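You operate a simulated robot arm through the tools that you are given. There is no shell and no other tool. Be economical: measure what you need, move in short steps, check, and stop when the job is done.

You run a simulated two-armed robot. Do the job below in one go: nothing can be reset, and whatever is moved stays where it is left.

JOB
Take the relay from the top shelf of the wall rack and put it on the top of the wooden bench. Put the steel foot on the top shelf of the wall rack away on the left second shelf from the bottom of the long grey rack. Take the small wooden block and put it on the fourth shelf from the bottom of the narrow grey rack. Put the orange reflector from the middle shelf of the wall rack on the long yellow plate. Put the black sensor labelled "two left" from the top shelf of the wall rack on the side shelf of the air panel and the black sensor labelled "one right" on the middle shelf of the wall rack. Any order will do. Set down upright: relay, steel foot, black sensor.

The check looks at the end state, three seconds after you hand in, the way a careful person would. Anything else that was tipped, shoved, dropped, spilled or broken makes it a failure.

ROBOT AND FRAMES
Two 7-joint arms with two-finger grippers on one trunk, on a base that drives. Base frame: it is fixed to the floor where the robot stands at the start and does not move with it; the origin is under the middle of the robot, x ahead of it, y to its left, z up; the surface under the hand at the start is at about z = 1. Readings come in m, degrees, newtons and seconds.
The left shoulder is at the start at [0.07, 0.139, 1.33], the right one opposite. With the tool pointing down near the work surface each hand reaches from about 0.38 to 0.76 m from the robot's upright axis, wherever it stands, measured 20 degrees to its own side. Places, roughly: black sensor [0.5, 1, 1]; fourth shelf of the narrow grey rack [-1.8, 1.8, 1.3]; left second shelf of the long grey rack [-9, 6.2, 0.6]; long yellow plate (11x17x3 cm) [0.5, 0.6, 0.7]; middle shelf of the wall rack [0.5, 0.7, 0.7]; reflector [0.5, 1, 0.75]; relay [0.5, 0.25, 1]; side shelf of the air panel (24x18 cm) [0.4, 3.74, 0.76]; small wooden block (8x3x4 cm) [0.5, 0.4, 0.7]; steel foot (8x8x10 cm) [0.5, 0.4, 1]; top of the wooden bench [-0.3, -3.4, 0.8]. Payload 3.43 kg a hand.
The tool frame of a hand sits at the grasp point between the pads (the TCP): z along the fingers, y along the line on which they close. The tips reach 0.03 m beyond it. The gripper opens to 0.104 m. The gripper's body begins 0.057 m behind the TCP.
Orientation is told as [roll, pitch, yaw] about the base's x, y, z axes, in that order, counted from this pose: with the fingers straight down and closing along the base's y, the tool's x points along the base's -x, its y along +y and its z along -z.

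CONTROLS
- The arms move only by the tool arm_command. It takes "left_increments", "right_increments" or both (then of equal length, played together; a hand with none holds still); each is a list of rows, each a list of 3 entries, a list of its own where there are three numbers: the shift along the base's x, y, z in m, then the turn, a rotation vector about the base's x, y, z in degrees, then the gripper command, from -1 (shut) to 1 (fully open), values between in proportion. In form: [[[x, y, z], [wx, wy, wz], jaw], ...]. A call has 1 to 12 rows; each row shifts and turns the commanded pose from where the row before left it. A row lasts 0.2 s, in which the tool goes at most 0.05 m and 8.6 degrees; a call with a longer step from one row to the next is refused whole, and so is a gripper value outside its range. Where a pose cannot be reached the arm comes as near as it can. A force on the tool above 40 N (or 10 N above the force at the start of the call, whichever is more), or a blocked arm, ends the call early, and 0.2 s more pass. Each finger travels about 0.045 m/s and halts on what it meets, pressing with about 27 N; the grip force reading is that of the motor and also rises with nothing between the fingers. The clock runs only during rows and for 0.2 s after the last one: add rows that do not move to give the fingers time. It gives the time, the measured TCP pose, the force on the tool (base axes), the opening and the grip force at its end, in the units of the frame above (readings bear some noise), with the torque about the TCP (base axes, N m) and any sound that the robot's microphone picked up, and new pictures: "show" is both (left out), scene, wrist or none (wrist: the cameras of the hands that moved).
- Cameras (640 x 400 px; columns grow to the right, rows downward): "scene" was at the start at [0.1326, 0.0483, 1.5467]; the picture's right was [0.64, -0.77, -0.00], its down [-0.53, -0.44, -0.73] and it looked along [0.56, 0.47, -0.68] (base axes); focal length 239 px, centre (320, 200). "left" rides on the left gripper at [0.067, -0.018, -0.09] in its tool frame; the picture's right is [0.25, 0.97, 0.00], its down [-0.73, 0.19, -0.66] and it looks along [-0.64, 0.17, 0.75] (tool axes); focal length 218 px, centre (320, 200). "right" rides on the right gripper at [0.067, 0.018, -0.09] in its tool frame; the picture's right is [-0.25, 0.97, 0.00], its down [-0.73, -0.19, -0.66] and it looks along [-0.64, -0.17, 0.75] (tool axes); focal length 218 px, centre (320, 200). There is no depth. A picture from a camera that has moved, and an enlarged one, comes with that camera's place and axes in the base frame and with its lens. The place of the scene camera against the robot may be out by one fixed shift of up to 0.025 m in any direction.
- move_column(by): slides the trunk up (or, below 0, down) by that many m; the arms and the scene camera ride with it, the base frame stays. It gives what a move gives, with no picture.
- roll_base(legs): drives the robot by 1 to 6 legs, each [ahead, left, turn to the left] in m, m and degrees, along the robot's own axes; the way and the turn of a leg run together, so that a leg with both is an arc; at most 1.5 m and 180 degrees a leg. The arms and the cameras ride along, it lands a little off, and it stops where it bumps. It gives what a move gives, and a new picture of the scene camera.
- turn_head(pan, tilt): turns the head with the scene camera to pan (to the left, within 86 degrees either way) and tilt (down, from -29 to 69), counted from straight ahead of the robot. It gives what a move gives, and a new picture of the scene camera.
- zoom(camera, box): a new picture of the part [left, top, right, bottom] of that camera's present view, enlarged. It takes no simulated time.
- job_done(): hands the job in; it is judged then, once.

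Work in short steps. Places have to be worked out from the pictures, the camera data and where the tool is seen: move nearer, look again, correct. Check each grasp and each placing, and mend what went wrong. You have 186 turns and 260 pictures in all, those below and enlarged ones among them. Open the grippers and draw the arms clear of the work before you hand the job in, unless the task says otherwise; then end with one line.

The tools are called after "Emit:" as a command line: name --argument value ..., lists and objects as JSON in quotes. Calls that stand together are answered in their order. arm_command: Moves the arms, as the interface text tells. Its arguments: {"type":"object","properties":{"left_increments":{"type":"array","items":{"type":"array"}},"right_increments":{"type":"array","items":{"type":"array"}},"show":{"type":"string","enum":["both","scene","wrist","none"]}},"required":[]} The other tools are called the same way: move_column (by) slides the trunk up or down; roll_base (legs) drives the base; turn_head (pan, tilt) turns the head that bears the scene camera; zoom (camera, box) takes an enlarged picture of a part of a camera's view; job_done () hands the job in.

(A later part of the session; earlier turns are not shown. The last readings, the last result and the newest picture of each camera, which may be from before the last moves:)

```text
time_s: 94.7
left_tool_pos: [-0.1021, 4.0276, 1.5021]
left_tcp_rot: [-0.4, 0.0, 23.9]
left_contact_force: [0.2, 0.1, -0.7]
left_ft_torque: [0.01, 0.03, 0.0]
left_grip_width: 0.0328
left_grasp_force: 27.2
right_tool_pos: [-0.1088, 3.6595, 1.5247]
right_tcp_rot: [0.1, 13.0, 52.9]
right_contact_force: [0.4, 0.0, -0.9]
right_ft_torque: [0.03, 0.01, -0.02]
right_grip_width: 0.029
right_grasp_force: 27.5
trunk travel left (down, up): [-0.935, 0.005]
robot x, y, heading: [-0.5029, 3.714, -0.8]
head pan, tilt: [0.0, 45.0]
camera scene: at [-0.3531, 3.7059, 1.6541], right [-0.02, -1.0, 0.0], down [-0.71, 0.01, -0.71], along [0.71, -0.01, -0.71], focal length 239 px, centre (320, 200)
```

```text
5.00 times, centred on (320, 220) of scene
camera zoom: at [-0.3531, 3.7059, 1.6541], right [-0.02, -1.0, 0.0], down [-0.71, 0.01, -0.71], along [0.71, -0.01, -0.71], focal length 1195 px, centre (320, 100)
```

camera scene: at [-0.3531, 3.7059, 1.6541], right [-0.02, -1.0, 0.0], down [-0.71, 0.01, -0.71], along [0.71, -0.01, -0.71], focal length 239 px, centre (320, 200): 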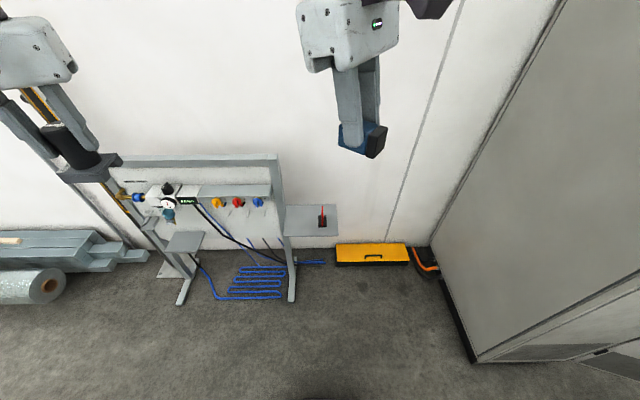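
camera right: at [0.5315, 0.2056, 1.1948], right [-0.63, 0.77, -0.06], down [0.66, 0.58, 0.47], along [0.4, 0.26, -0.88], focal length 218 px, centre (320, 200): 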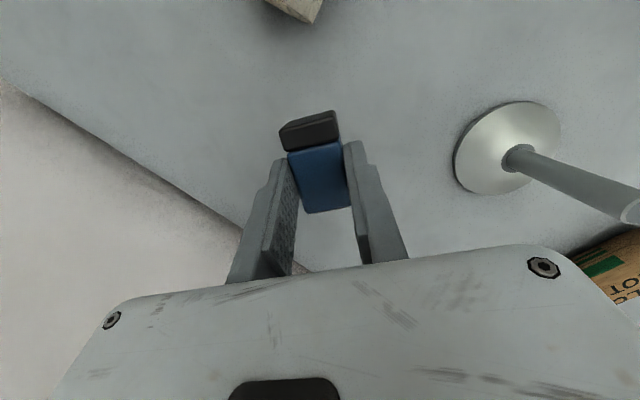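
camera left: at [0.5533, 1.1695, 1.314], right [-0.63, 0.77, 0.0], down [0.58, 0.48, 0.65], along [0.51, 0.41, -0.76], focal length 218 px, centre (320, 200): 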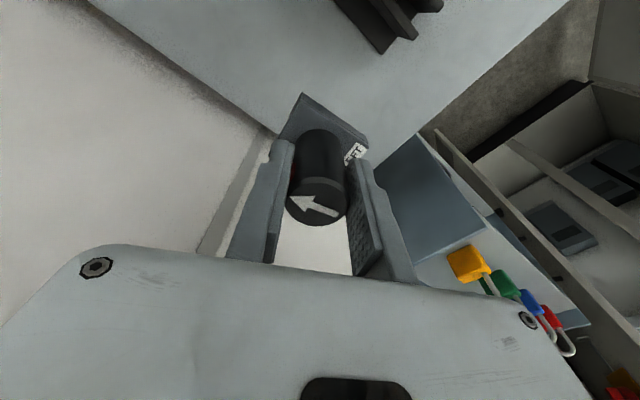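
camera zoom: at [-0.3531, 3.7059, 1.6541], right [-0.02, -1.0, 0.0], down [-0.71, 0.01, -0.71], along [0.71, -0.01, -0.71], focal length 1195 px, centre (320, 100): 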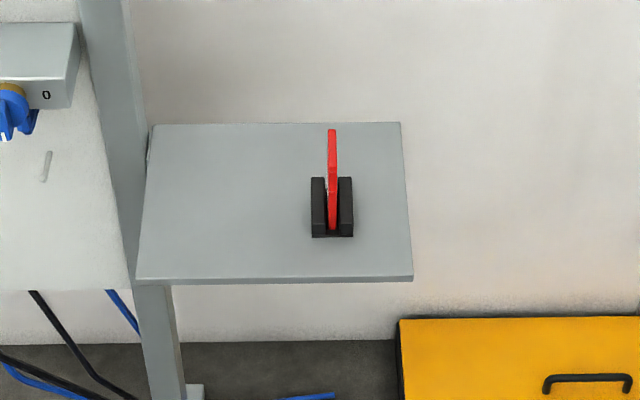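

Free spot on the side shelf: ≈[0.39, 3.775]. I drive 0.33 ahead and 0.15 right.

Emit:
roll_base --legs '[[0, -0.15, 0.8], [0.33, 0, 0]]'

Emit:
arm_command --left_increments '[[[0, -0.02, 0], [0, 0, 0], -1], [[0, -0.02, 0], [0, 0, 0], -1], [[0, -0.02, 0], [0, 0, 0], -1], [[0, -0.02, 0], [0, 0, 0], -1], [[0, -0.02, 0], [0, 0, 0], -1]]' --show "none"

Emit:
move_column --by -0.3

Emit:
turn_head --pan 10 --tilt 50

```text
time_s: 97.9
left_tool_pos: [0.2183, 3.8818, 1.5033]
left_tcp_rot: [-0.3, -0.1, 24.8]
left_contact_force: [-0.4, 0.1, -1.5]
left_ft_torque: [-0.04, -0.07, 0.0]
left_grip_width: 0.0327
left_grasp_force: 27.1
right_tool_pos: [0.2159, 3.5131, 1.5258]
right_tcp_rot: [-0.1, 13.0, 53.5]
right_contact_force: [-0.3, -0.6, -0.8]
right_ft_torque: [0.03, -0.08, -0.02]
right_grip_width: 0.0292
right_grasp_force: 27.3
trunk travel left (down, up): [-0.935, 0.005]
robot x, y, heading: [-0.1757, 3.5594, -0.2]
head pan, tilt: [0.0, 45.0]
camera scene: at [-0.029, 3.5561, 1.6544], right [0.0, -1.0, 0.0], down [-0.71, 0.0, -0.71], along [0.71, 0.0, -0.71], focal length 239 px, centre (320, 200)
```

scene: 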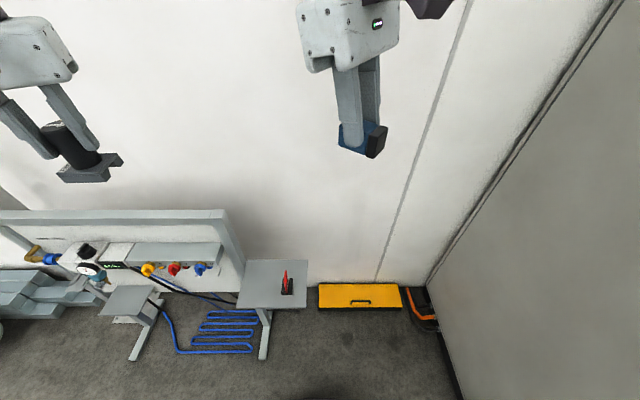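

```text
time_s: 99.1
left_tool_pos: [0.2176, 3.809, 1.4962]
left_tcp_rot: [-0.6, 0.0, 24.6]
left_contact_force: [0.3, 0.1, -0.8]
left_ft_torque: [-0.04, 0.0, -0.02]
left_grip_width: 0.0328
left_grasp_force: 27.0
left hand out of reach, approached as far as the arm can: row 3, 4, 5
right_tool_pos: [0.2196, 3.5141, 1.5261]
right_tcp_rot: [0.0, 13.1, 53.6]
right_contact_force: [0.2, -0.2, -0.9]
right_ft_torque: [-0.03, 0.01, 0.01]
right_grip_width: 0.029
right_grasp_force: 27.4
trunk travel left (down, up): [-0.935, 0.005]
robot x, y, heading: [-0.1723, 3.5647, 0.1]
head pan, tilt: [0.0, 45.0]
```

```text
time_s: 102.1
left_tool_pos: [0.2175, 3.8101, 1.195]
left_tcp_rot: [-0.6, 0.0, 24.4]
left_contact_force: [0.8, 0.1, -1.7]
left_ft_torque: [-0.01, 0.03, -0.02]
left_grip_width: 0.0325
left_grasp_force: 27.4
right_tool_pos: [0.2193, 3.5141, 1.2252]
right_tcp_rot: [0.0, 13.1, 53.6]
right_contact_force: [-0.4, -1.3, -0.8]
right_ft_torque: [0.0, 0.0, 0.0]
right_grip_width: 0.0289
right_grasp_force: 27.2
trunk travel left (down, up): [-0.635, 0.305]
robot x, y, heading: [-0.1776, 3.5619, -0.0]
head pan, tilt: [0.0, 45.0]
```

```text
time_s: 102.8
left_tool_pos: [0.2179, 3.8091, 1.1952]
left_tcp_rot: [-0.7, -0.1, 24.5]
left_contact_force: [-0.5, -0.3, -1.5]
left_ft_torque: [0.0, 0.01, -0.01]
left_grip_width: 0.0329
left_grasp_force: 26.5
right_tool_pos: [0.2188, 3.515, 1.225]
right_tcp_rot: [0.0, 13.1, 53.6]
right_contact_force: [0.4, 0.7, -1.1]
right_ft_torque: [-0.03, -0.03, 0.01]
right_grip_width: 0.0291
right_grasp_force: 27.0
trunk travel left (down, up): [-0.635, 0.305]
robot x, y, heading: [-0.1757, 3.5626, -0.3]
head pan, tilt: [10.0, 50.0]
camera scene: at [-0.0304, 3.5703, 1.3472], right [0.17, -0.99, 0.0], down [-0.75, -0.13, -0.64], along [0.63, 0.11, -0.77], focal length 239 px, centre (320, 200)
```

scene: 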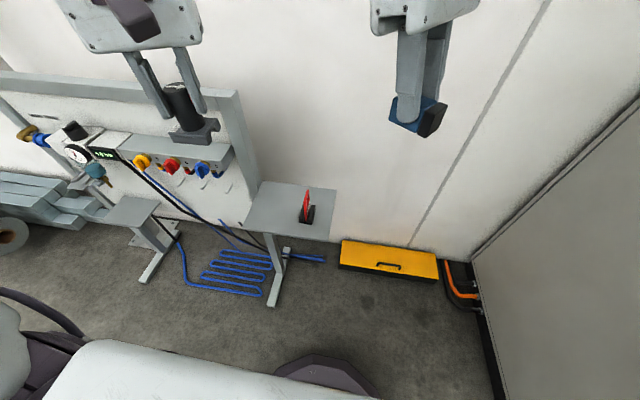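

Shelf spans x 0.31–0.50, y 3.61–3.86; LEAK stand at [0.37, 3.68]. I move the sensor over [0.395, 3.775] at z≈0.90.

Emit:
arm_command --left_increments '[[[0.02, -0.004, -0.03], [0.6, 0, 0], -1], [[0.02, -0.004, -0.03], [0, 0, 0], -1], [[0.02, -0.004, -0.03], [0, 0, 0], -1], [[0.02, -0.004, -0.03], [0, 0, 0], -1], [[0.02, -0.004, -0.03], [0, 0, 0], -1], [[0.02, -0.004, -0.03], [0, 0, 0], -1], [[0.02, -0.004, -0.03], [0, 0, 0], -1], [[0.02, -0.004, -0.03], [0, 0, 0], -1], [[0.017, -0.002, -0.03], [0, 0, 0], -1]]'

```text
time_s: 104.8
left_tool_pos: [0.3755, 3.8111, 0.9469]
left_tcp_rot: [-0.2, -0.3, 24.6]
left_contact_force: [0.0, -0.5, -0.4]
left_ft_torque: [-0.03, -0.01, -0.01]
left_grip_width: 0.0325
left_grasp_force: 27.3
left hand out of reach, approached as far as the arm can: row 1, 2, 3, 7, 8, 9
right_tool_pos: [0.2201, 3.5128, 1.225]
right_tcp_rot: [0.0, 13.2, 53.7]
right_contact_force: [0.0, -0.7, -0.8]
right_ft_torque: [0.02, 0.0, 0.02]
right_grip_width: 0.029
right_grasp_force: 26.7
trunk travel left (down, up): [-0.635, 0.305]
robot x, y, heading: [-0.1742, 3.5616, -0.3]
head pan, tilt: [10.0, 50.0]
camera scene: at [-0.0302, 3.5707, 1.3472], right [0.17, -0.99, 0.0], down [-0.76, -0.13, -0.64], along [0.63, 0.11, -0.77], focal length 239 px, centre (320, 200)
camera left: at [0.3204, 3.7661, 1.0341], right [-0.63, 0.77, 0.0], down [0.58, 0.48, 0.66], along [0.51, 0.42, -0.75], focal length 218 px, centre (320, 200)
```

scene: 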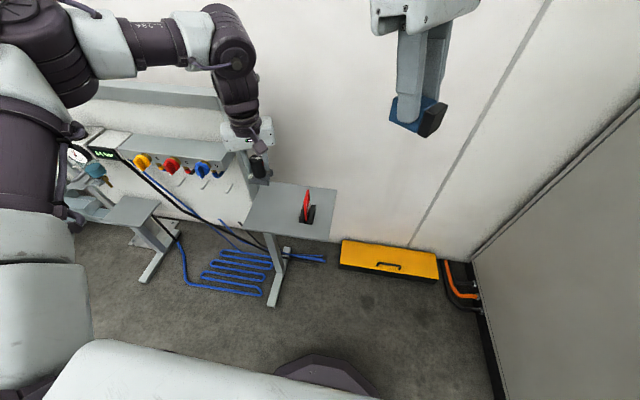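
left: 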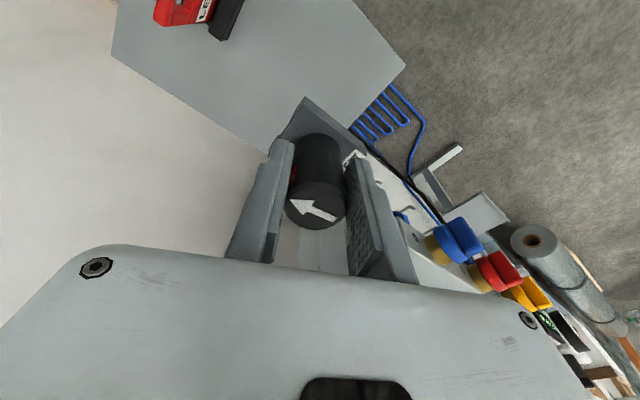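

The arm won't come further inward at this yaw, so I shift the base 4 cm right and 1.5 cm ahead.

Emit:
roll_base --legs '[[0.015, -0.04, 0]]'

Emit:
arm_command --left_increments '[[[0, 0, -0.02], [0, 0, 0], -1], [[0, 0, -0.02], [0, 0, 0], -1]]'

```text
time_s: 105.7
left_tool_pos: [0.3873, 3.7755, 0.9462]
left_tcp_rot: [-0.4, -0.4, 24.8]
left_contact_force: [0.0, 0.2, -1.8]
left_ft_torque: [-0.07, 0.0, -0.01]
left_grip_width: 0.0327
left_grasp_force: 26.9
right_tool_pos: [0.2339, 3.4784, 1.2264]
right_tcp_rot: [-0.2, 13.3, 53.7]
right_contact_force: [-0.1, 1.4, -1.0]
right_ft_torque: [-0.03, -0.02, 0.02]
right_grip_width: 0.0293
right_grasp_force: 26.5
trunk travel left (down, up): [-0.635, 0.305]
robot x, y, heading: [-0.1606, 3.5238, -0.0]
head pan, tilt: [10.0, 50.0]
camera scene: at [-0.0173, 3.5358, 1.3473], right [0.17, -0.98, 0.0], down [-0.75, -0.14, -0.64], along [0.63, 0.11, -0.77], focal length 239 px, centre (320, 200)
```

scene: 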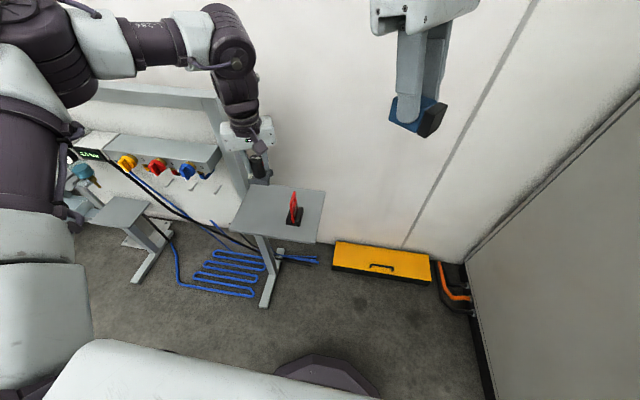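

```text
time_s: 106.3
left_tool_pos: [0.3833, 3.7779, 0.9086]
left_tcp_rot: [-0.3, -0.3, 24.8]
left_contact_force: [0.3, -0.3, -0.8]
left_ft_torque: [0.03, 0.02, -0.02]
left_grip_width: 0.0326
left_grasp_force: 27.8
left hand out of reach, approached as far as the arm can: row 2
right_tool_pos: [0.2348, 3.4757, 1.2248]
right_tcp_rot: [-0.1, 13.2, 53.8]
right_contact_force: [0.2, -0.2, -0.1]
right_ft_torque: [0.03, 0.02, 0.02]
right_grip_width: 0.0291
right_grasp_force: 26.8
trunk travel left (down, up): [-0.635, 0.305]
robot x, y, heading: [-0.1627, 3.5231, 0.2]
head pan, tilt: [10.0, 50.0]
camera scene: at [-0.0157, 3.5322, 1.3471], right [0.17, -0.98, 0.0], down [-0.75, -0.13, -0.64], along [0.63, 0.11, -0.77], focal length 239 px, centre (320, 200)
camera left: at [0.3286, 3.7327, 0.9965], right [-0.64, 0.77, -0.01], down [0.58, 0.48, 0.66], along [0.51, 0.41, -0.75], focal length 218 px, centre (320, 200)
```

scene: 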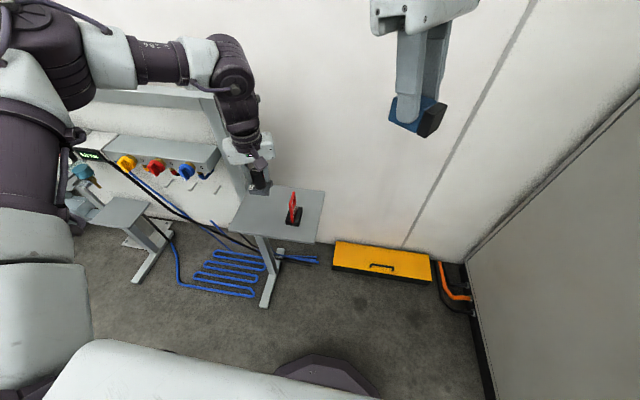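
left: 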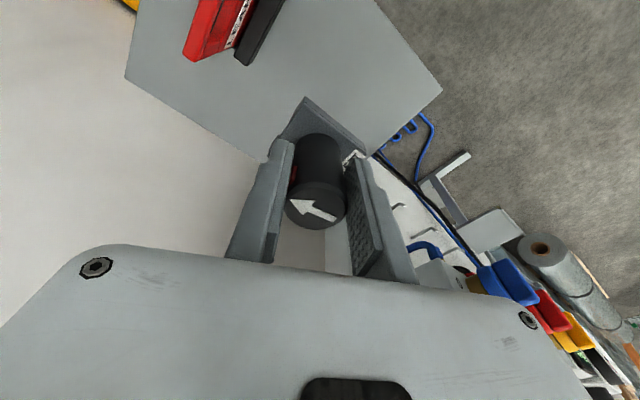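

Location is right: [0.383, 3.778]. I lower in small steps to contact (expected TCP z≈0.822).

Emit:
arm_command --left_increments '[[[0, -0.001, -0.02], [0, 0, 0], -1], [[0, -0.001, -0.02], [0, 0, 0], -1], [[0, -0.001, -0.02], [0, 0, 0], -1], [[0, 0, -0.012], [0, 0, 0], -1]]'

```text
time_s: 107.3
left_tool_pos: [0.3745, 3.8036, 0.8561]
left_tcp_rot: [-0.2, -0.2, 24.5]
left_contact_force: [-0.4, 0.5, -1.6]
left_ft_torque: [0.01, 0.0, -0.03]
left_grip_width: 0.0325
left_grasp_force: 27.1
left hand out of reach, approached as far as the arm can: row 1, 2, 3, 4
right_tool_pos: [0.2348, 3.475, 1.226]
right_tcp_rot: [0.0, 13.0, 53.7]
right_contact_force: [0.7, 0.4, -0.6]
right_ft_torque: [0.04, 0.0, -0.03]
right_grip_width: 0.0294
right_grasp_force: 26.9
trunk travel left (down, up): [-0.635, 0.305]
robot x, y, heading: [-0.1628, 3.5238, 0.1]
head pan, tilt: [10.0, 50.0]
camera scene: at [-0.0156, 3.5316, 1.3471], right [0.17, -0.98, 0.0], down [-0.75, -0.13, -0.64], along [0.63, 0.11, -0.77], focal length 239 px, centre (320, 200)
camera left: at [0.3203, 3.7589, 0.9446], right [-0.63, 0.77, 0.0], down [0.58, 0.48, 0.66], along [0.51, 0.41, -0.75], focal length 218 px, centre (320, 200)
```

scene: 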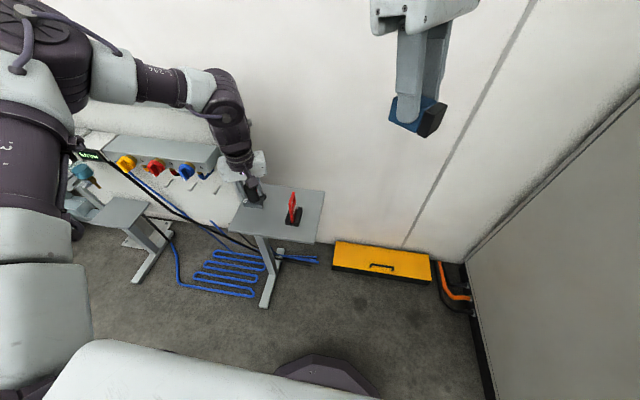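
left: 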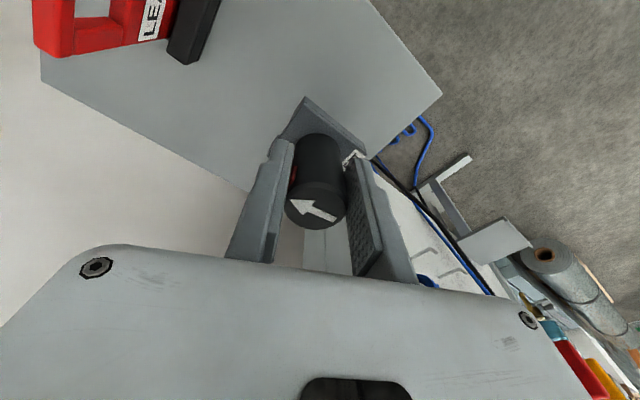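

The arm drifts sideways when lowered, so I return up to [0.383, 3.776, 0.905] and lower with the trunk instead.

Emit:
arm_command --left_increments '[[[0.003, -0.007, 0.025], [0, 0, 0], -1], [[0.004, -0.012, 0.025], [0, 0, 0], -1], [[0.003, -0.01, 0], [0, 0, 0], -1]]' --show "none"

Emit:
move_column --by -0.07

```text
time_s: 108.1
left_tool_pos: [0.3839, 3.777, 0.9066]
left_tcp_rot: [-0.3, -0.3, 24.6]
left_contact_force: [0.4, 0.0, -0.9]
left_ft_torque: [-0.02, -0.01, 0.01]
left_grip_width: 0.0326
left_grasp_force: 26.7
right_tool_pos: [0.2353, 3.4742, 1.2259]
right_tcp_rot: [0.0, 13.1, 53.7]
right_contact_force: [0.5, 0.1, -0.2]
right_ft_torque: [0.02, -0.01, 0.01]
right_grip_width: 0.0291
right_grasp_force: 27.0
trunk travel left (down, up): [-0.635, 0.305]
robot x, y, heading: [-0.164, 3.5254, 0.0]
head pan, tilt: [10.0, 50.0]
```

```text
time_s: 109.2
left_tool_pos: [0.3828, 3.7753, 0.8366]
left_tcp_rot: [-0.3, -0.4, 24.7]
left_contact_force: [0.0, -0.4, -0.9]
left_ft_torque: [0.02, 0.03, -0.03]
left_grip_width: 0.0327
left_grasp_force: 27.0
right_tool_pos: [0.2346, 3.4748, 1.1553]
right_tcp_rot: [0.0, 13.0, 53.6]
right_contact_force: [0.6, -0.2, -1.1]
right_ft_torque: [0.01, 0.03, 0.02]
right_grip_width: 0.0292
right_grasp_force: 27.5
trunk travel left (down, up): [-0.565, 0.375]
robot x, y, heading: [-0.1579, 3.5205, 0.1]
head pan, tilt: [10.0, 50.0]
```

I lower by another 1.2 cm with the trunk and check the force.

Emit:
move_column --by -0.011

Emit:
zoom --camera "scene" --box '[200, 150, 328, 230]'

```text
time_s: 109.8
left_tool_pos: [0.3819, 3.7753, 0.8251]
left_tcp_rot: [-0.3, -0.3, 24.7]
left_contact_force: [0.0, 0.0, -1.5]
left_ft_torque: [0.02, -0.02, -0.02]
left_grip_width: 0.0326
left_grasp_force: 27.2
right_tool_pos: [0.2335, 3.4738, 1.1437]
right_tcp_rot: [0.0, 13.1, 53.7]
right_contact_force: [0.1, -0.1, 0.0]
right_ft_torque: [-0.01, 0.03, -0.02]
right_grip_width: 0.029
right_grasp_force: 27.0
trunk travel left (down, up): [-0.554, 0.386]
robot x, y, heading: [-0.161, 3.5216, -0.0]
head pan, tilt: [10.0, 50.0]
```

```text
5.00 times, centred on (264, 190) of scene
camera zoom: at [-0.0158, 3.531, 1.2661], right [0.17, -0.98, 0.0], down [-0.75, -0.13, -0.64], along [0.63, 0.11, -0.77], focal length 1195 px, centre (600, 250)
```

zoom: 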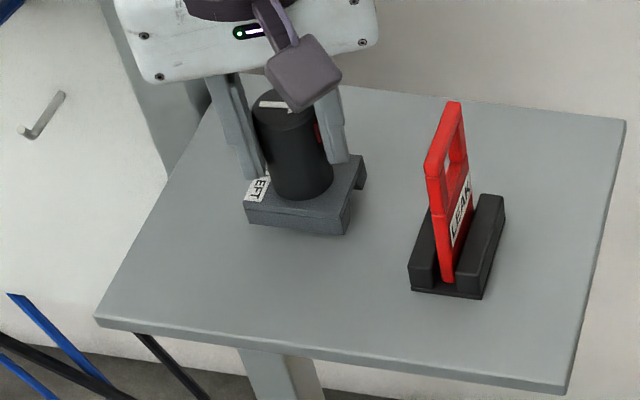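

Nearly touching. I lower in 4 mm trunk steps.

Emit:
move_column --by -0.004

Emit:
move_column --by -0.004

```text
time_s: 110.3
left_tool_pos: [0.384, 3.7755, 0.8211]
left_tcp_rot: [-0.2, -0.4, 24.7]
left_contact_force: [-0.1, 1.1, -2.0]
left_ft_torque: [0.01, 0.0, 0.0]
left_grip_width: 0.0326
left_grasp_force: 26.5
right_tool_pos: [0.2339, 3.4751, 1.1401]
right_tcp_rot: [0.0, 13.1, 53.9]
right_contact_force: [-0.1, 0.0, -0.8]
right_ft_torque: [0.02, -0.02, 0.02]
right_grip_width: 0.0292
right_grasp_force: 27.3
trunk travel left (down, up): [-0.55, 0.39]
robot x, y, heading: [-0.1602, 3.5249, 0.0]
head pan, tilt: [10.0, 50.0]
```

```text
time_s: 110.8
left_tool_pos: [0.3825, 3.776, 0.8173]
left_tcp_rot: [-0.4, -0.3, 24.7]
left_contact_force: [1.0, -0.1, -1.3]
left_ft_torque: [0.02, -0.02, -0.03]
left_grip_width: 0.0326
left_grasp_force: 26.3
right_tool_pos: [0.2352, 3.4737, 1.1366]
right_tcp_rot: [0.0, 13.2, 53.6]
right_contact_force: [0.1, 0.1, -0.2]
right_ft_torque: [-0.03, 0.0, 0.0]
right_grip_width: 0.0288
right_grasp_force: 27.3
trunk travel left (down, up): [-0.546, 0.394]
robot x, y, heading: [-0.16, 3.5235, -0.1]
head pan, tilt: [10.0, 50.0]
```

Emit:
move_column --by -0.004

Emit:
move_column --by -0.003

Emit:
zoom --camera "scene" --box '[232, 160, 296, 200]'

```text
time_s: 111.3
left_tool_pos: [0.3807, 3.7757, 0.8165]
left_tcp_rot: [-0.5, -0.7, 24.8]
left_contact_force: [2.2, 5.6, 25.9]
left_ft_torque: [0.2, 0.25, 0.01]
left_grip_width: 0.0329
left_grasp_force: 27.1
right_tool_pos: [0.2322, 3.4739, 1.1339]
right_tcp_rot: [-0.2, 13.1, 53.6]
right_contact_force: [-0.4, 1.2, -0.8]
right_ft_torque: [0.01, -0.05, 0.02]
right_grip_width: 0.0292
right_grasp_force: 27.1
trunk travel left (down, up): [-0.542, 0.398]
robot x, y, heading: [-0.1592, 3.5202, 0.2]
head pan, tilt: [10.0, 50.0]
```

```text
time_s: 111.9
left_tool_pos: [0.3815, 3.7764, 0.8148]
left_tcp_rot: [-0.4, -0.9, 24.7]
left_contact_force: [6.7, 5.9, 34.8]
left_ft_torque: [0.67, -0.28, 0.02]
left_grip_width: 0.0328
left_grasp_force: 26.9
right_tool_pos: [0.2324, 3.4736, 1.1306]
right_tcp_rot: [-0.1, 12.9, 53.7]
right_contact_force: [-0.4, 0.3, 0.0]
right_ft_torque: [-0.02, -0.04, 0.05]
right_grip_width: 0.0287
right_grasp_force: 26.3
trunk travel left (down, up): [-0.539, 0.401]
robot x, y, heading: [-0.1618, 3.5195, 0.2]
head pan, tilt: [10.0, 50.0]
```

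```text
10.00 times, centred on (264, 180) of scene
camera zoom: at [-0.019, 3.5298, 1.2517], right [0.17, -0.98, 0.0], down [-0.75, -0.13, -0.64], along [0.64, 0.11, -0.76], focal length 2390 px, centre (880, 400)
```

zoom: 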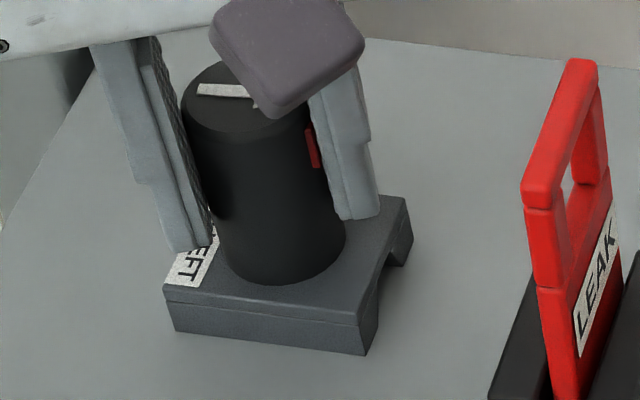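

Contact made. I ease off 2 mm and open the left jaw, then rise.

Emit:
move_column --by 0.003

Emit:
arm_command --left_increments '[[[0, 0, 0], [0, 0, 0], -0.3], [[0, 0, 0], [0, 0, 0], -0.1], [[0, 0, 0], [0, 0, 0], 0.1], [[0, 0, 0], [0, 0, 0], 0.1], [[0, 0, 0.02], [0, 0, 0], 0.1], [[0, 0, 0.025], [0, 0, 0], 0.1], [[0, 0, 0.025], [0, 0, 0], 0.1], [[0, 0, 0.025], [0, 0, 0], 0.1]]' --show "scene"

Emit:
zoom --camera "scene" --box '[200, 130, 328, 210]'

```text
time_s: 112.4
left_tool_pos: [0.3817, 3.776, 0.8143]
left_tcp_rot: [-0.3, -0.4, 24.5]
left_contact_force: [7.0, 2.7, 19.4]
left_ft_torque: [0.7, -0.7, -0.12]
left_grip_width: 0.0329
left_grasp_force: 26.8
right_tool_pos: [0.2322, 3.4744, 1.1315]
right_tcp_rot: [0.0, 13.0, 53.7]
right_contact_force: [0.0, 0.3, -0.9]
right_ft_torque: [-0.03, 0.0, -0.03]
right_grip_width: 0.0293
right_grasp_force: 27.3
trunk travel left (down, up): [-0.542, 0.398]
robot x, y, heading: [-0.1605, 3.5224, -0.1]
head pan, tilt: [10.0, 50.0]
```

```text
time_s: 114.2
left_tool_pos: [0.3823, 3.7759, 0.9089]
left_tcp_rot: [-0.2, -0.3, 24.7]
left_contact_force: [0.0, 1.0, 0.0]
left_ft_torque: [0.02, -0.02, 0.03]
left_grip_width: 0.0571
left_grasp_force: 0.1
right_tool_pos: [0.2347, 3.475, 1.1332]
right_tcp_rot: [0.0, 13.1, 53.6]
right_contact_force: [0.5, -0.2, -0.4]
right_ft_torque: [0.01, 0.01, 0.02]
right_grip_width: 0.0292
right_grasp_force: 27.2
trunk travel left (down, up): [-0.542, 0.398]
robot x, y, heading: [-0.1595, 3.5238, -0.1]
head pan, tilt: [10.0, 50.0]
camera scene: at [-0.0162, 3.5308, 1.2542], right [0.17, -0.98, 0.0], down [-0.75, -0.13, -0.64], along [0.63, 0.11, -0.77], focal length 239 px, centre (320, 200)
```

scene: 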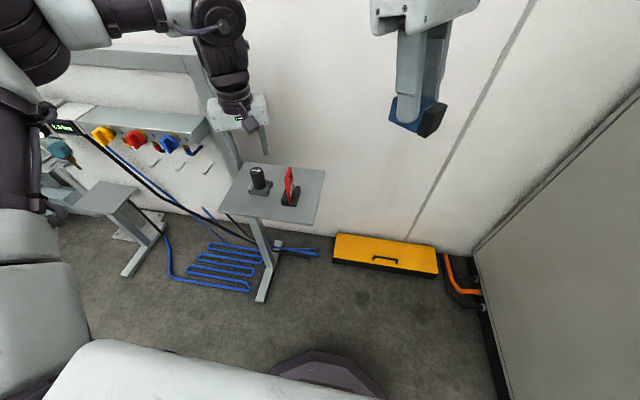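

```text
5.00 times, centred on (264, 170) of scene
camera zoom: at [-0.0162, 3.5308, 1.2542], right [0.17, -0.98, 0.0], down [-0.75, -0.13, -0.64], along [0.63, 0.11, -0.77], focal length 1195 px, centre (600, 350)
```

zoom: 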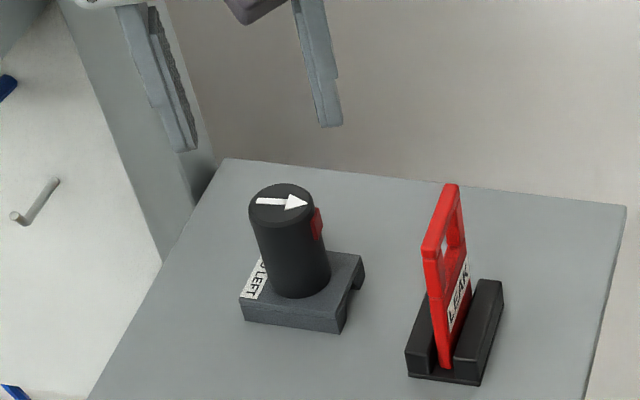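

Sensor "two left" stands well beside the LEAK tag. Now I raise the trunk and draw the left hand in for the trip back to the bench.

Emit:
move_column --by 0.395

Emit:
arm_command --left_increments '[[[-0.02, 0, 0.02], [0, 0, 0], 0], [[-0.02, 0, 0.025], [0, 0, 0], 0], [[-0.02, 0, 0.025], [0, 0, 0], -1], [[-0.02, 0, 0.025], [0, 0, 0], -1], [[-0.02, 0, 0.025], [0, 0, 0], -1], [[-0.02, 0, 0.025], [0, 0, 0], -1], [[-0.02, 0, 0.025], [0, 0, 0], -1], [[-0.01, 0, 0.02], [0, 0, 0], -1]]' --show "none"

Emit:
roll_base --legs '[[-0.35, 0, 0], [0, 0.15, 0]]'

```text
time_s: 118.0
left_tool_pos: [0.3821, 3.7772, 1.3037]
left_tcp_rot: [-0.3, -0.3, 24.7]
left_contact_force: [0.3, 0.6, 0.1]
left_ft_torque: [-0.01, -0.01, 0.01]
left_grip_width: 0.0572
left_grasp_force: 0.0
right_tool_pos: [0.2344, 3.474, 1.5278]
right_tcp_rot: [0.0, 13.0, 53.8]
right_contact_force: [0.7, 0.2, -0.3]
right_ft_torque: [-0.01, 0.01, -0.01]
right_grip_width: 0.0289
right_grasp_force: 26.9
trunk travel left (down, up): [-0.937, 0.003]
robot x, y, heading: [-0.1595, 3.5205, -0.1]
head pan, tilt: [10.0, 50.0]
```

```text
time_s: 119.8
left_tool_pos: [0.2462, 3.7697, 1.4867]
left_tcp_rot: [-0.5, -0.5, 24.6]
left_contact_force: [-0.7, 0.0, -0.1]
left_ft_torque: [0.02, -0.05, 0.01]
left_grip_width: 0.0
left_grasp_force: 27.1
left hand out of reach, approached as far as the arm can: row 4, 5, 6, 7, 8
right_tool_pos: [0.2322, 3.4731, 1.5277]
right_tcp_rot: [0.0, 13.2, 53.7]
right_contact_force: [-0.7, 0.0, -1.3]
right_ft_torque: [-0.01, 0.0, 0.0]
right_grip_width: 0.0292
right_grasp_force: 27.3
trunk travel left (down, up): [-0.937, 0.003]
robot x, y, heading: [-0.1599, 3.5249, -0.2]
head pan, tilt: [10.0, 50.0]
```

```text
time_s: 123.0
left_tool_pos: [-0.1069, 3.9121, 1.4882]
left_tcp_rot: [-0.4, -0.6, 24.5]
left_contact_force: [-0.6, 0.2, -0.4]
left_ft_torque: [0.05, 0.02, 0.0]
left_grip_width: 0.0001
left_grasp_force: 27.4
right_tool_pos: [-0.121, 3.6171, 1.5263]
right_tcp_rot: [0.1, 12.9, 53.6]
right_contact_force: [0.8, -0.5, -1.4]
right_ft_torque: [0.07, 0.0, 0.03]
right_grip_width: 0.0292
right_grasp_force: 27.4
trunk travel left (down, up): [-0.937, 0.003]
robot x, y, heading: [-0.5141, 3.6751, -0.0]
head pan, tilt: [10.0, 50.0]
camera scene: at [-0.3708, 3.6733, 1.6493], right [0.17, -0.99, 0.0], down [-0.75, -0.13, -0.64], along [0.63, 0.11, -0.77], focal length 239 px, centre (320, 200)
```

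scene: 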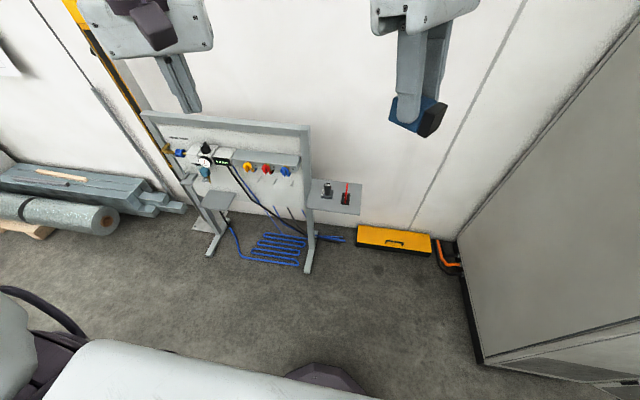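

I turn back to face the conveyor (through +y) and slide back down the passage to y≈1.55.

Emit:
roll_base --legs '[[0, 0, 90], [0, 0, 90], [0, 0.4, 0]]'

Emit:
turn_head --pan 80 --tilt 25

```text
time_s: 133.2
left_tool_pos: [-0.9234, 3.0273, 1.4887]
left_tcp_rot: [-0.4, -0.6, -155.5]
left_contact_force: [0.0, 0.8, 0.4]
left_ft_torque: [-0.03, -0.01, 0.0]
left_grip_width: 0.0
left_grasp_force: 26.9
right_tool_pos: [-0.9107, 3.3223, 1.5279]
right_tcp_rot: [0.1, 13.0, -126.3]
right_contact_force: [-0.3, 0.5, 0.1]
right_ft_torque: [-0.04, -0.01, -0.02]
right_grip_width: 0.0291
right_grasp_force: 26.6
trunk travel left (down, up): [-0.937, 0.003]
robot x, y, heading: [-0.5148, 3.2698, 179.8]
head pan, tilt: [10.0, 50.0]
camera scene: at [-0.6223, 3.2565, 1.6492], right [-0.17, 0.98, 0.0], down [0.75, 0.13, -0.64], along [-0.63, -0.11, -0.77], focal length 239 px, centre (320, 200)
```

scene: 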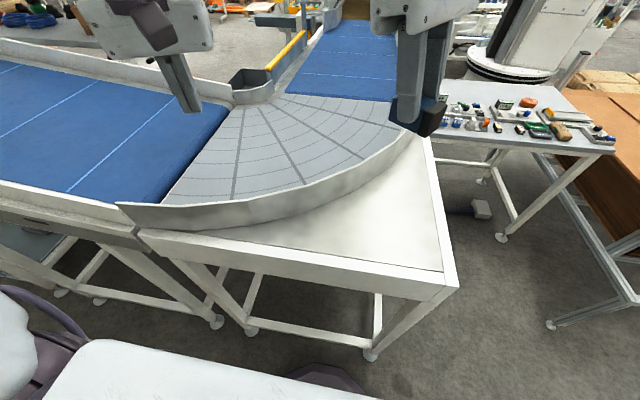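

```text
time_s: 134.6
left_tool_pos: [-0.9229, 3.024, 1.4867]
left_tcp_rot: [-0.4, -0.4, -155.5]
left_contact_force: [0.4, 0.4, 0.6]
left_ft_torque: [0.01, 0.0, -0.01]
left_grip_width: 0.0001
left_grasp_force: 27.0
right_tool_pos: [-0.9092, 3.3198, 1.5281]
right_tcp_rot: [0.0, 13.1, -126.4]
right_contact_force: [-0.5, 0.5, -1.5]
right_ft_torque: [-0.01, 0.0, 0.0]
right_grip_width: 0.0291
right_grasp_force: 27.1
trunk travel left (down, up): [-0.937, 0.003]
robot x, y, heading: [-0.5162, 3.2671, 180.1]
head pan, tilt: [80.0, 25.0]
camera scene: at [-0.5625, 3.1755, 1.6867], right [-0.98, 0.18, 0.0], down [0.07, 0.42, -0.91], along [-0.16, -0.89, -0.42], focal length 239 px, centre (320, 200)
```

scene: 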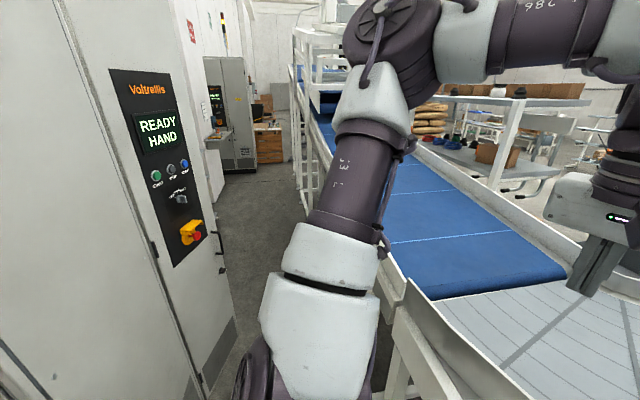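

Route is clear. I slide to y≈1.55, turn left to face −y at mid-aisle and look ahead.

Emit:
roll_base --legs '[[0, 0.9, 0], [0, 0.8, 0], [0, 0, 90], [0, 0.22, 0]]'

Emit:
turn_head --pan 0 --tilt 20

```text
time_s: 148.3
left_tool_pos: [-0.0552, 1.1735, 1.4879]
left_tcp_rot: [-0.4, -0.6, -65.2]
left_contact_force: [-0.3, 0.4, 0.3]
left_ft_torque: [0.0, -0.07, 0.0]
left_grip_width: 0.0
left_grasp_force: 27.0
right_tool_pos: [-0.3517, 1.1869, 1.5277]
right_tcp_rot: [0.1, 12.9, -36.1]
right_contact_force: [0.1, 0.1, -1.2]
right_ft_torque: [-0.01, -0.03, 0.01]
right_grip_width: 0.0291
right_grasp_force: 27.1
trunk travel left (down, up): [-0.937, 0.003]
robot x, y, heading: [-0.2951, 1.5831, -89.9]
head pan, tilt: [80.0, 25.0]
camera scene: at [-0.1948, 1.5114, 1.6871], right [-0.17, -0.99, 0.0], down [-0.41, 0.07, -0.91], along [0.89, -0.16, -0.42], focal length 239 px, centre (320, 200)
```

scene: 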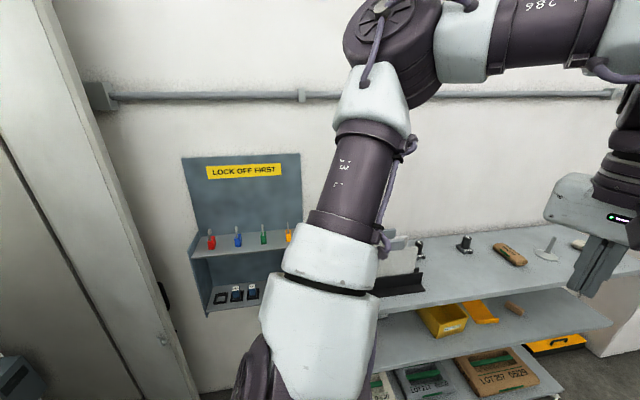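

```text
time_s: 149.8
left_tool_pos: [-0.0503, 1.1744, 1.4883]
left_tcp_rot: [-0.5, -0.5, -65.3]
left_contact_force: [0.0, -0.5, 0.1]
left_ft_torque: [-0.01, -0.03, -0.01]
left_grip_width: 0.0001
left_grasp_force: 26.4
right_tool_pos: [-0.3452, 1.1866, 1.5276]
right_tcp_rot: [0.1, 13.2, -36.2]
right_contact_force: [-0.2, -1.1, -0.7]
right_ft_torque: [-0.02, 0.01, 0.0]
right_grip_width: 0.0291
right_grasp_force: 27.2
trunk travel left (down, up): [-0.937, 0.003]
robot x, y, heading: [-0.2992, 1.5797, -89.9]
head pan, tilt: [0.0, 20.0]
camera scene: at [-0.2786, 1.434, 1.6947], right [-1.0, 0.0, 0.0], down [0.0, 0.34, -0.94], along [0.0, -0.94, -0.34], focal length 239 px, centre (320, 200)
```

scene: 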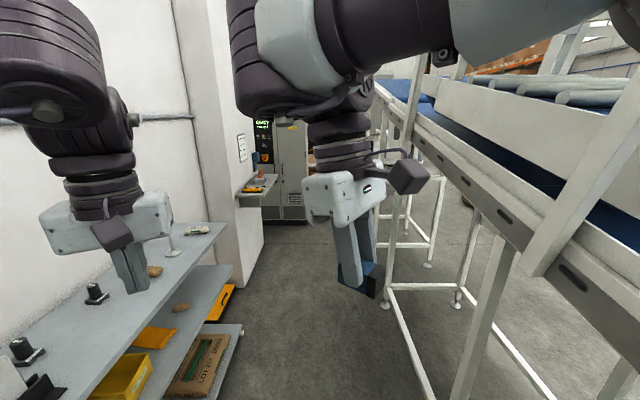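

Aisle towards the bench is clear at x≈−0.3. I drive ahead 2.6 m.

Emit:
roll_base --legs '[[1.3, 0, 0], [1.3, 0, 0]]'

```text
time_s: 162.5
left_tool_pos: [-0.0802, -1.4366, 1.4877]
left_tcp_rot: [-0.6, -0.5, -66.4]
left_contact_force: [-0.6, 0.8, 0.2]
left_ft_torque: [-0.02, -0.02, 0.02]
left_grip_width: 0.0
left_grasp_force: 26.9
right_tool_pos: [-0.3754, -1.4174, 1.5273]
right_tcp_rot: [0.0, 13.0, -37.3]
right_contact_force: [-0.7, -0.1, -0.7]
right_ft_torque: [-0.01, 0.01, -0.01]
right_grip_width: 0.029
right_grasp_force: 26.9
trunk travel left (down, up): [-0.937, 0.003]
robot x, y, heading: [-0.3175, -1.0225, -91.0]
head pan, tilt: [0.0, 20.0]
camera scene: at [-0.3032, -1.1719, 1.6949], right [-1.0, 0.02, 0.0], down [0.01, 0.34, -0.94], along [-0.02, -0.94, -0.34], focal length 239 px, centre (320, 200)
```

scene: 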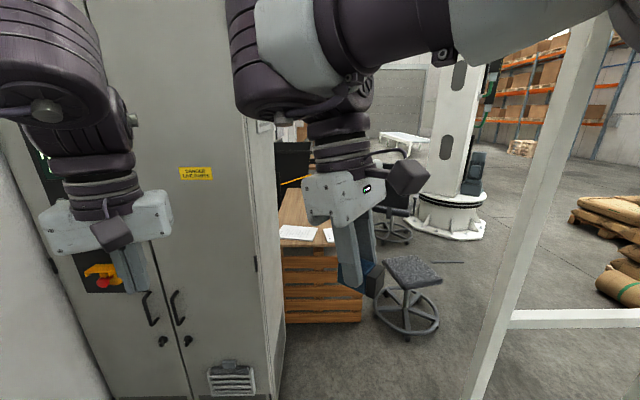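

A grey cabinet stands left of the bench, a stool right. I shift right 0.25 and advance 0.6, then look down at the bench.

Emit:
roll_base --legs '[[0, -0.22, 1], [0.6, 0, 0]]'

Emit:
turn_head --pan 0 --tilt 40

```text
time_s: 167.2
left_tool_pos: [-0.2909, -2.0313, 1.4879]
left_tcp_rot: [-0.7, -0.6, -65.3]
left_contact_force: [-0.1, 0.1, 0.4]
left_ft_torque: [-0.01, -0.02, 0.02]
left_grip_width: 0.0
left_grasp_force: 25.9
right_tool_pos: [-0.5858, -2.0192, 1.5296]
right_tcp_rot: [-0.2, 12.9, -36.1]
right_contact_force: [0.4, 0.3, -0.4]
right_ft_torque: [-0.03, 0.03, 0.0]
right_grip_width: 0.0291
right_grasp_force: 26.7
trunk travel left (down, up): [-0.937, 0.003]
robot x, y, heading: [-0.5393, -1.6254, -89.6]
head pan, tilt: [0.0, 20.0]
camera scene: at [-0.5202, -1.7714, 1.695], right [-1.0, 0.0, 0.0], down [0.0, 0.34, -0.94], along [0.0, -0.94, -0.34], focal length 239 px, centre (320, 200)
```

scene: 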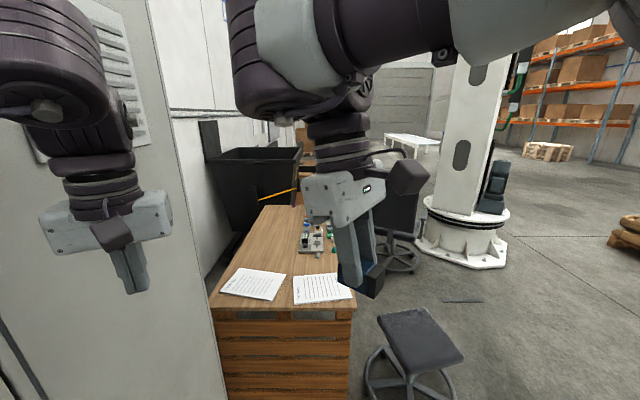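

```text
time_s: 168.0
left_tool_pos: [-0.2907, -2.0329, 1.4858]
left_tcp_rot: [-0.6, -0.4, -65.2]
left_contact_force: [0.6, 0.2, 0.2]
left_ft_torque: [-0.02, 0.0, -0.01]
left_grip_width: 0.0001
left_grasp_force: 26.6
right_tool_pos: [-0.5856, -2.0215, 1.5277]
right_tcp_rot: [0.0, 13.1, -36.0]
right_contact_force: [0.2, 0.1, 0.0]
right_ft_torque: [-0.02, 0.0, -0.03]
right_grip_width: 0.0293
right_grasp_force: 26.6
trunk travel left (down, up): [-0.937, 0.003]
robot x, y, heading: [-0.54, -1.6264, -89.7]
head pan, tilt: [0.0, 40.0]
camera scene: at [-0.5204, -1.7663, 1.6634], right [-1.0, -0.01, 0.0], down [0.0, 0.64, -0.77], along [0.0, -0.77, -0.64], focal length 239 px, centre (320, 200)
```

scene: 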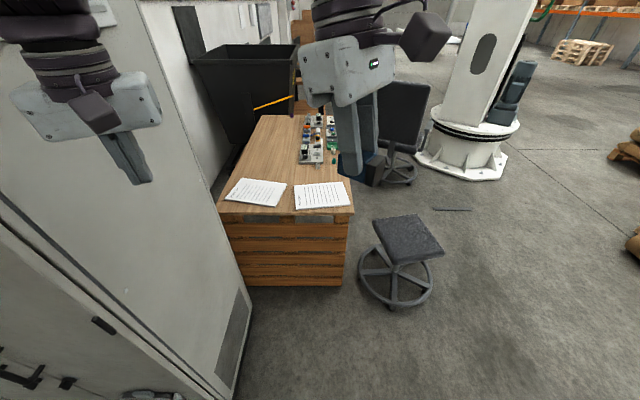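

Bench top: x −0.68…0.0, near edge y≈−2.71; papers near the edge and boards further back. I zoom to find free wood.

Emit:
zoom --camera "scene" --box '[208, 100, 368, 220]'

```text
3.33 times, centred on (288, 160) of scene
camera zoom: at [-0.5204, -1.7663, 1.6634], right [-1.0, -0.01, 0.0], down [0.0, 0.64, -0.77], along [0.0, -0.77, -0.64], focal length 797 px, centre (427, 333)
```

zoom: 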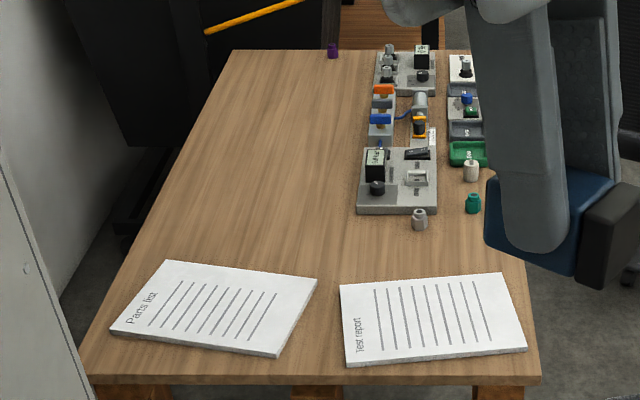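

Free wood lies in the gap between the papers near the edge, ≈[−0.33, −2.775]. I drive to about (−0.68, −2.28), turn 35° left, and lower the trunk.

Emit:
roll_base --legs '[[0.64, -0.135, 0], [0, 0, 35]]'

Emit:
move_column --by -0.25

Emit:
turn_head --pan 0 --tilt 50

```text
time_s: 173.3
left_tool_pos: [-0.2372, -2.4628, 1.4867]
left_tcp_rot: [-0.5, -0.5, -30.6]
left_contact_force: [-0.4, 0.4, -0.1]
left_ft_torque: [-0.02, -0.03, 0.0]
left_grip_width: 0.0
left_grasp_force: 27.3
right_tool_pos: [-0.4884, -2.6194, 1.5277]
right_tcp_rot: [0.1, 13.0, -1.4]
right_contact_force: [-0.5, -0.1, -1.2]
right_ft_torque: [0.0, 0.01, 0.01]
right_grip_width: 0.029
right_grasp_force: 26.9
trunk travel left (down, up): [-0.937, 0.003]
robot x, y, heading: [-0.6747, -2.2663, -55.3]
head pan, tilt: [0.0, 40.0]
camera scene: at [-0.5779, -2.384, 1.6633], right [-0.82, -0.57, 0.0], down [-0.37, 0.53, -0.77], along [0.44, -0.63, -0.64], focal length 239 px, centre (320, 200)
```

scene: 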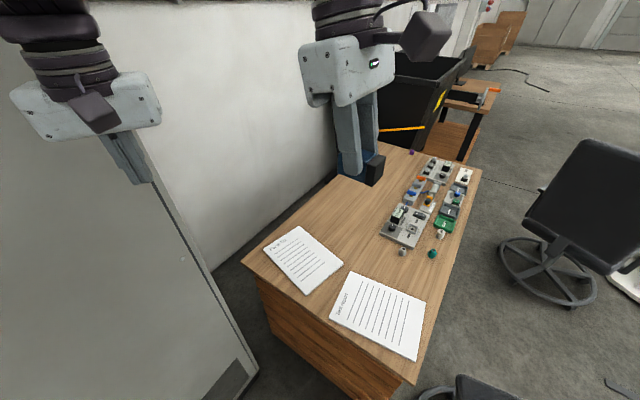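

```text
time_s: 175.9
left_tool_pos: [-0.237, -2.4618, 1.2366]
left_tcp_rot: [-0.5, -0.5, -30.5]
left_contact_force: [-0.7, -0.2, 0.0]
left_ft_torque: [-0.01, 0.0, 0.03]
left_grip_width: 0.0
left_grasp_force: 27.1
right_tool_pos: [-0.487, -2.6184, 1.2777]
right_tcp_rot: [0.0, 13.2, -1.5]
right_contact_force: [-0.1, 0.3, -0.9]
right_ft_torque: [-0.02, -0.01, -0.01]
right_grip_width: 0.0291
right_grasp_force: 26.7
trunk travel left (down, up): [-0.687, 0.253]
robot x, y, heading: [-0.674, -2.2667, -55.1]
head pan, tilt: [0.0, 40.0]
```

```text
time_s: 176.7
left_tool_pos: [-0.2367, -2.4614, 1.2385]
left_tcp_rot: [-0.6, -0.5, -30.6]
left_contact_force: [-0.2, 0.7, -0.3]
left_ft_torque: [0.01, 0.02, 0.02]
left_grip_width: 0.0
left_grasp_force: 26.8
right_tool_pos: [-0.4873, -2.618, 1.2769]
right_tcp_rot: [0.0, 13.1, -1.5]
right_contact_force: [0.0, -0.1, -0.8]
right_ft_torque: [0.0, 0.02, -0.02]
right_grip_width: 0.0288
right_grasp_force: 27.8
trunk travel left (down, up): [-0.687, 0.253]
robot x, y, heading: [-0.6717, -2.2645, -55.3]
head pan, tilt: [0.0, 50.0]
camera scene: at [-0.5819, -2.3759, 1.3992], right [-0.82, -0.57, 0.0], down [-0.44, 0.63, -0.64], along [0.37, -0.53, -0.77], focal length 239 px, centre (320, 200)
```

scene: 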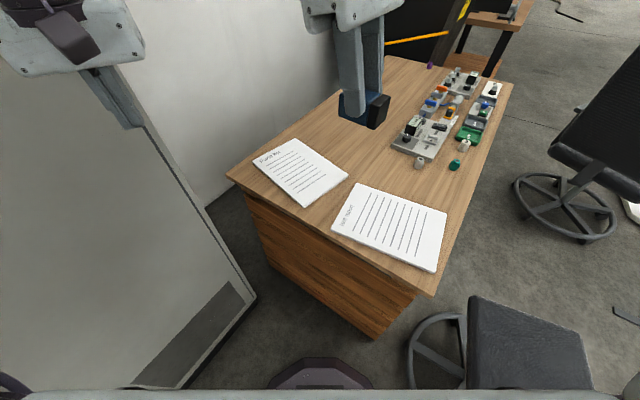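

Gap centre ≈[−0.33, −2.775], 11 cm wide. I first yaw the right hand so it faces the bench, easing it toward the gap.

Emit:
arm_command --right_increments '[[[0.007, -0.003, -0.01], [0, 0, -8], -1], [[0.007, -0.003, -0.01], [0, 0, -8], -1], [[0.007, -0.003, -0.01], [0, 0, -8], -1], [[0.007, -0.003, -0.01], [0, 0, -8], -1], [[0.007, -0.003, -0.01], [0, 0, -8], -1], [[0.007, -0.003, -0.01], [0, 0, -8], -1], [[0.007, -0.003, -0.01], [0, 0, -8], -1], [[0.007, -0.003, -0.01], [0, 0, -8], -1], [[0.007, -0.003, -0.01], [0, 0, -8], -1], [[0.007, -0.003, -0.01], [0, 0, -8], -1], [[0.007, -0.003, -0.01], [0, 0, -8.5], -1]]' --show "wrist"

```text
time_s: 179.1
left_tool_pos: [-0.2377, -2.4598, 1.2371]
left_tcp_rot: [-0.5, -0.5, -30.7]
left_contact_force: [0.1, 0.0, 0.2]
left_ft_torque: [-0.01, 0.02, -0.01]
left_grip_width: 0.0
left_grasp_force: 27.5
right_tool_pos: [-0.3502, -2.6551, 1.2161]
right_tcp_rot: [0.0, 13.2, -90.0]
right_contact_force: [0.6, 0.0, -0.7]
right_ft_torque: [-0.01, 0.05, 0.0]
right_grip_width: 0.0294
right_grasp_force: 26.7
right hand out of reach, approached as far as the arm can: row 9, 10, 11
trunk travel left (down, up): [-0.687, 0.253]
robot x, y, heading: [-0.6748, -2.266, -55.3]
head pan, tilt: [0.0, 50.0]
camera right: at [-0.3324, -2.6106, 1.3176], right [0.97, -0.25, -0.06], down [-0.19, -0.86, 0.48], along [-0.17, -0.45, -0.88], focal length 218 px, centre (320, 200)
```

right: 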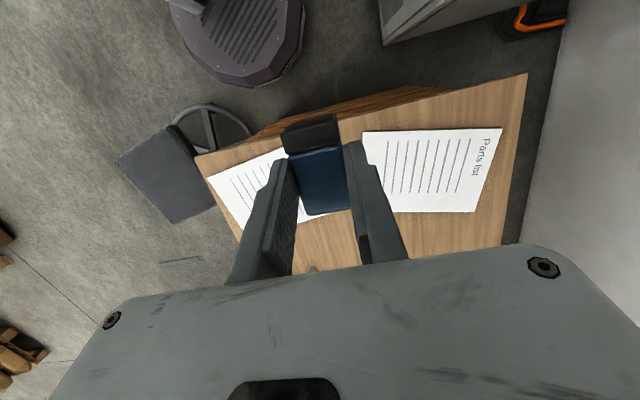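

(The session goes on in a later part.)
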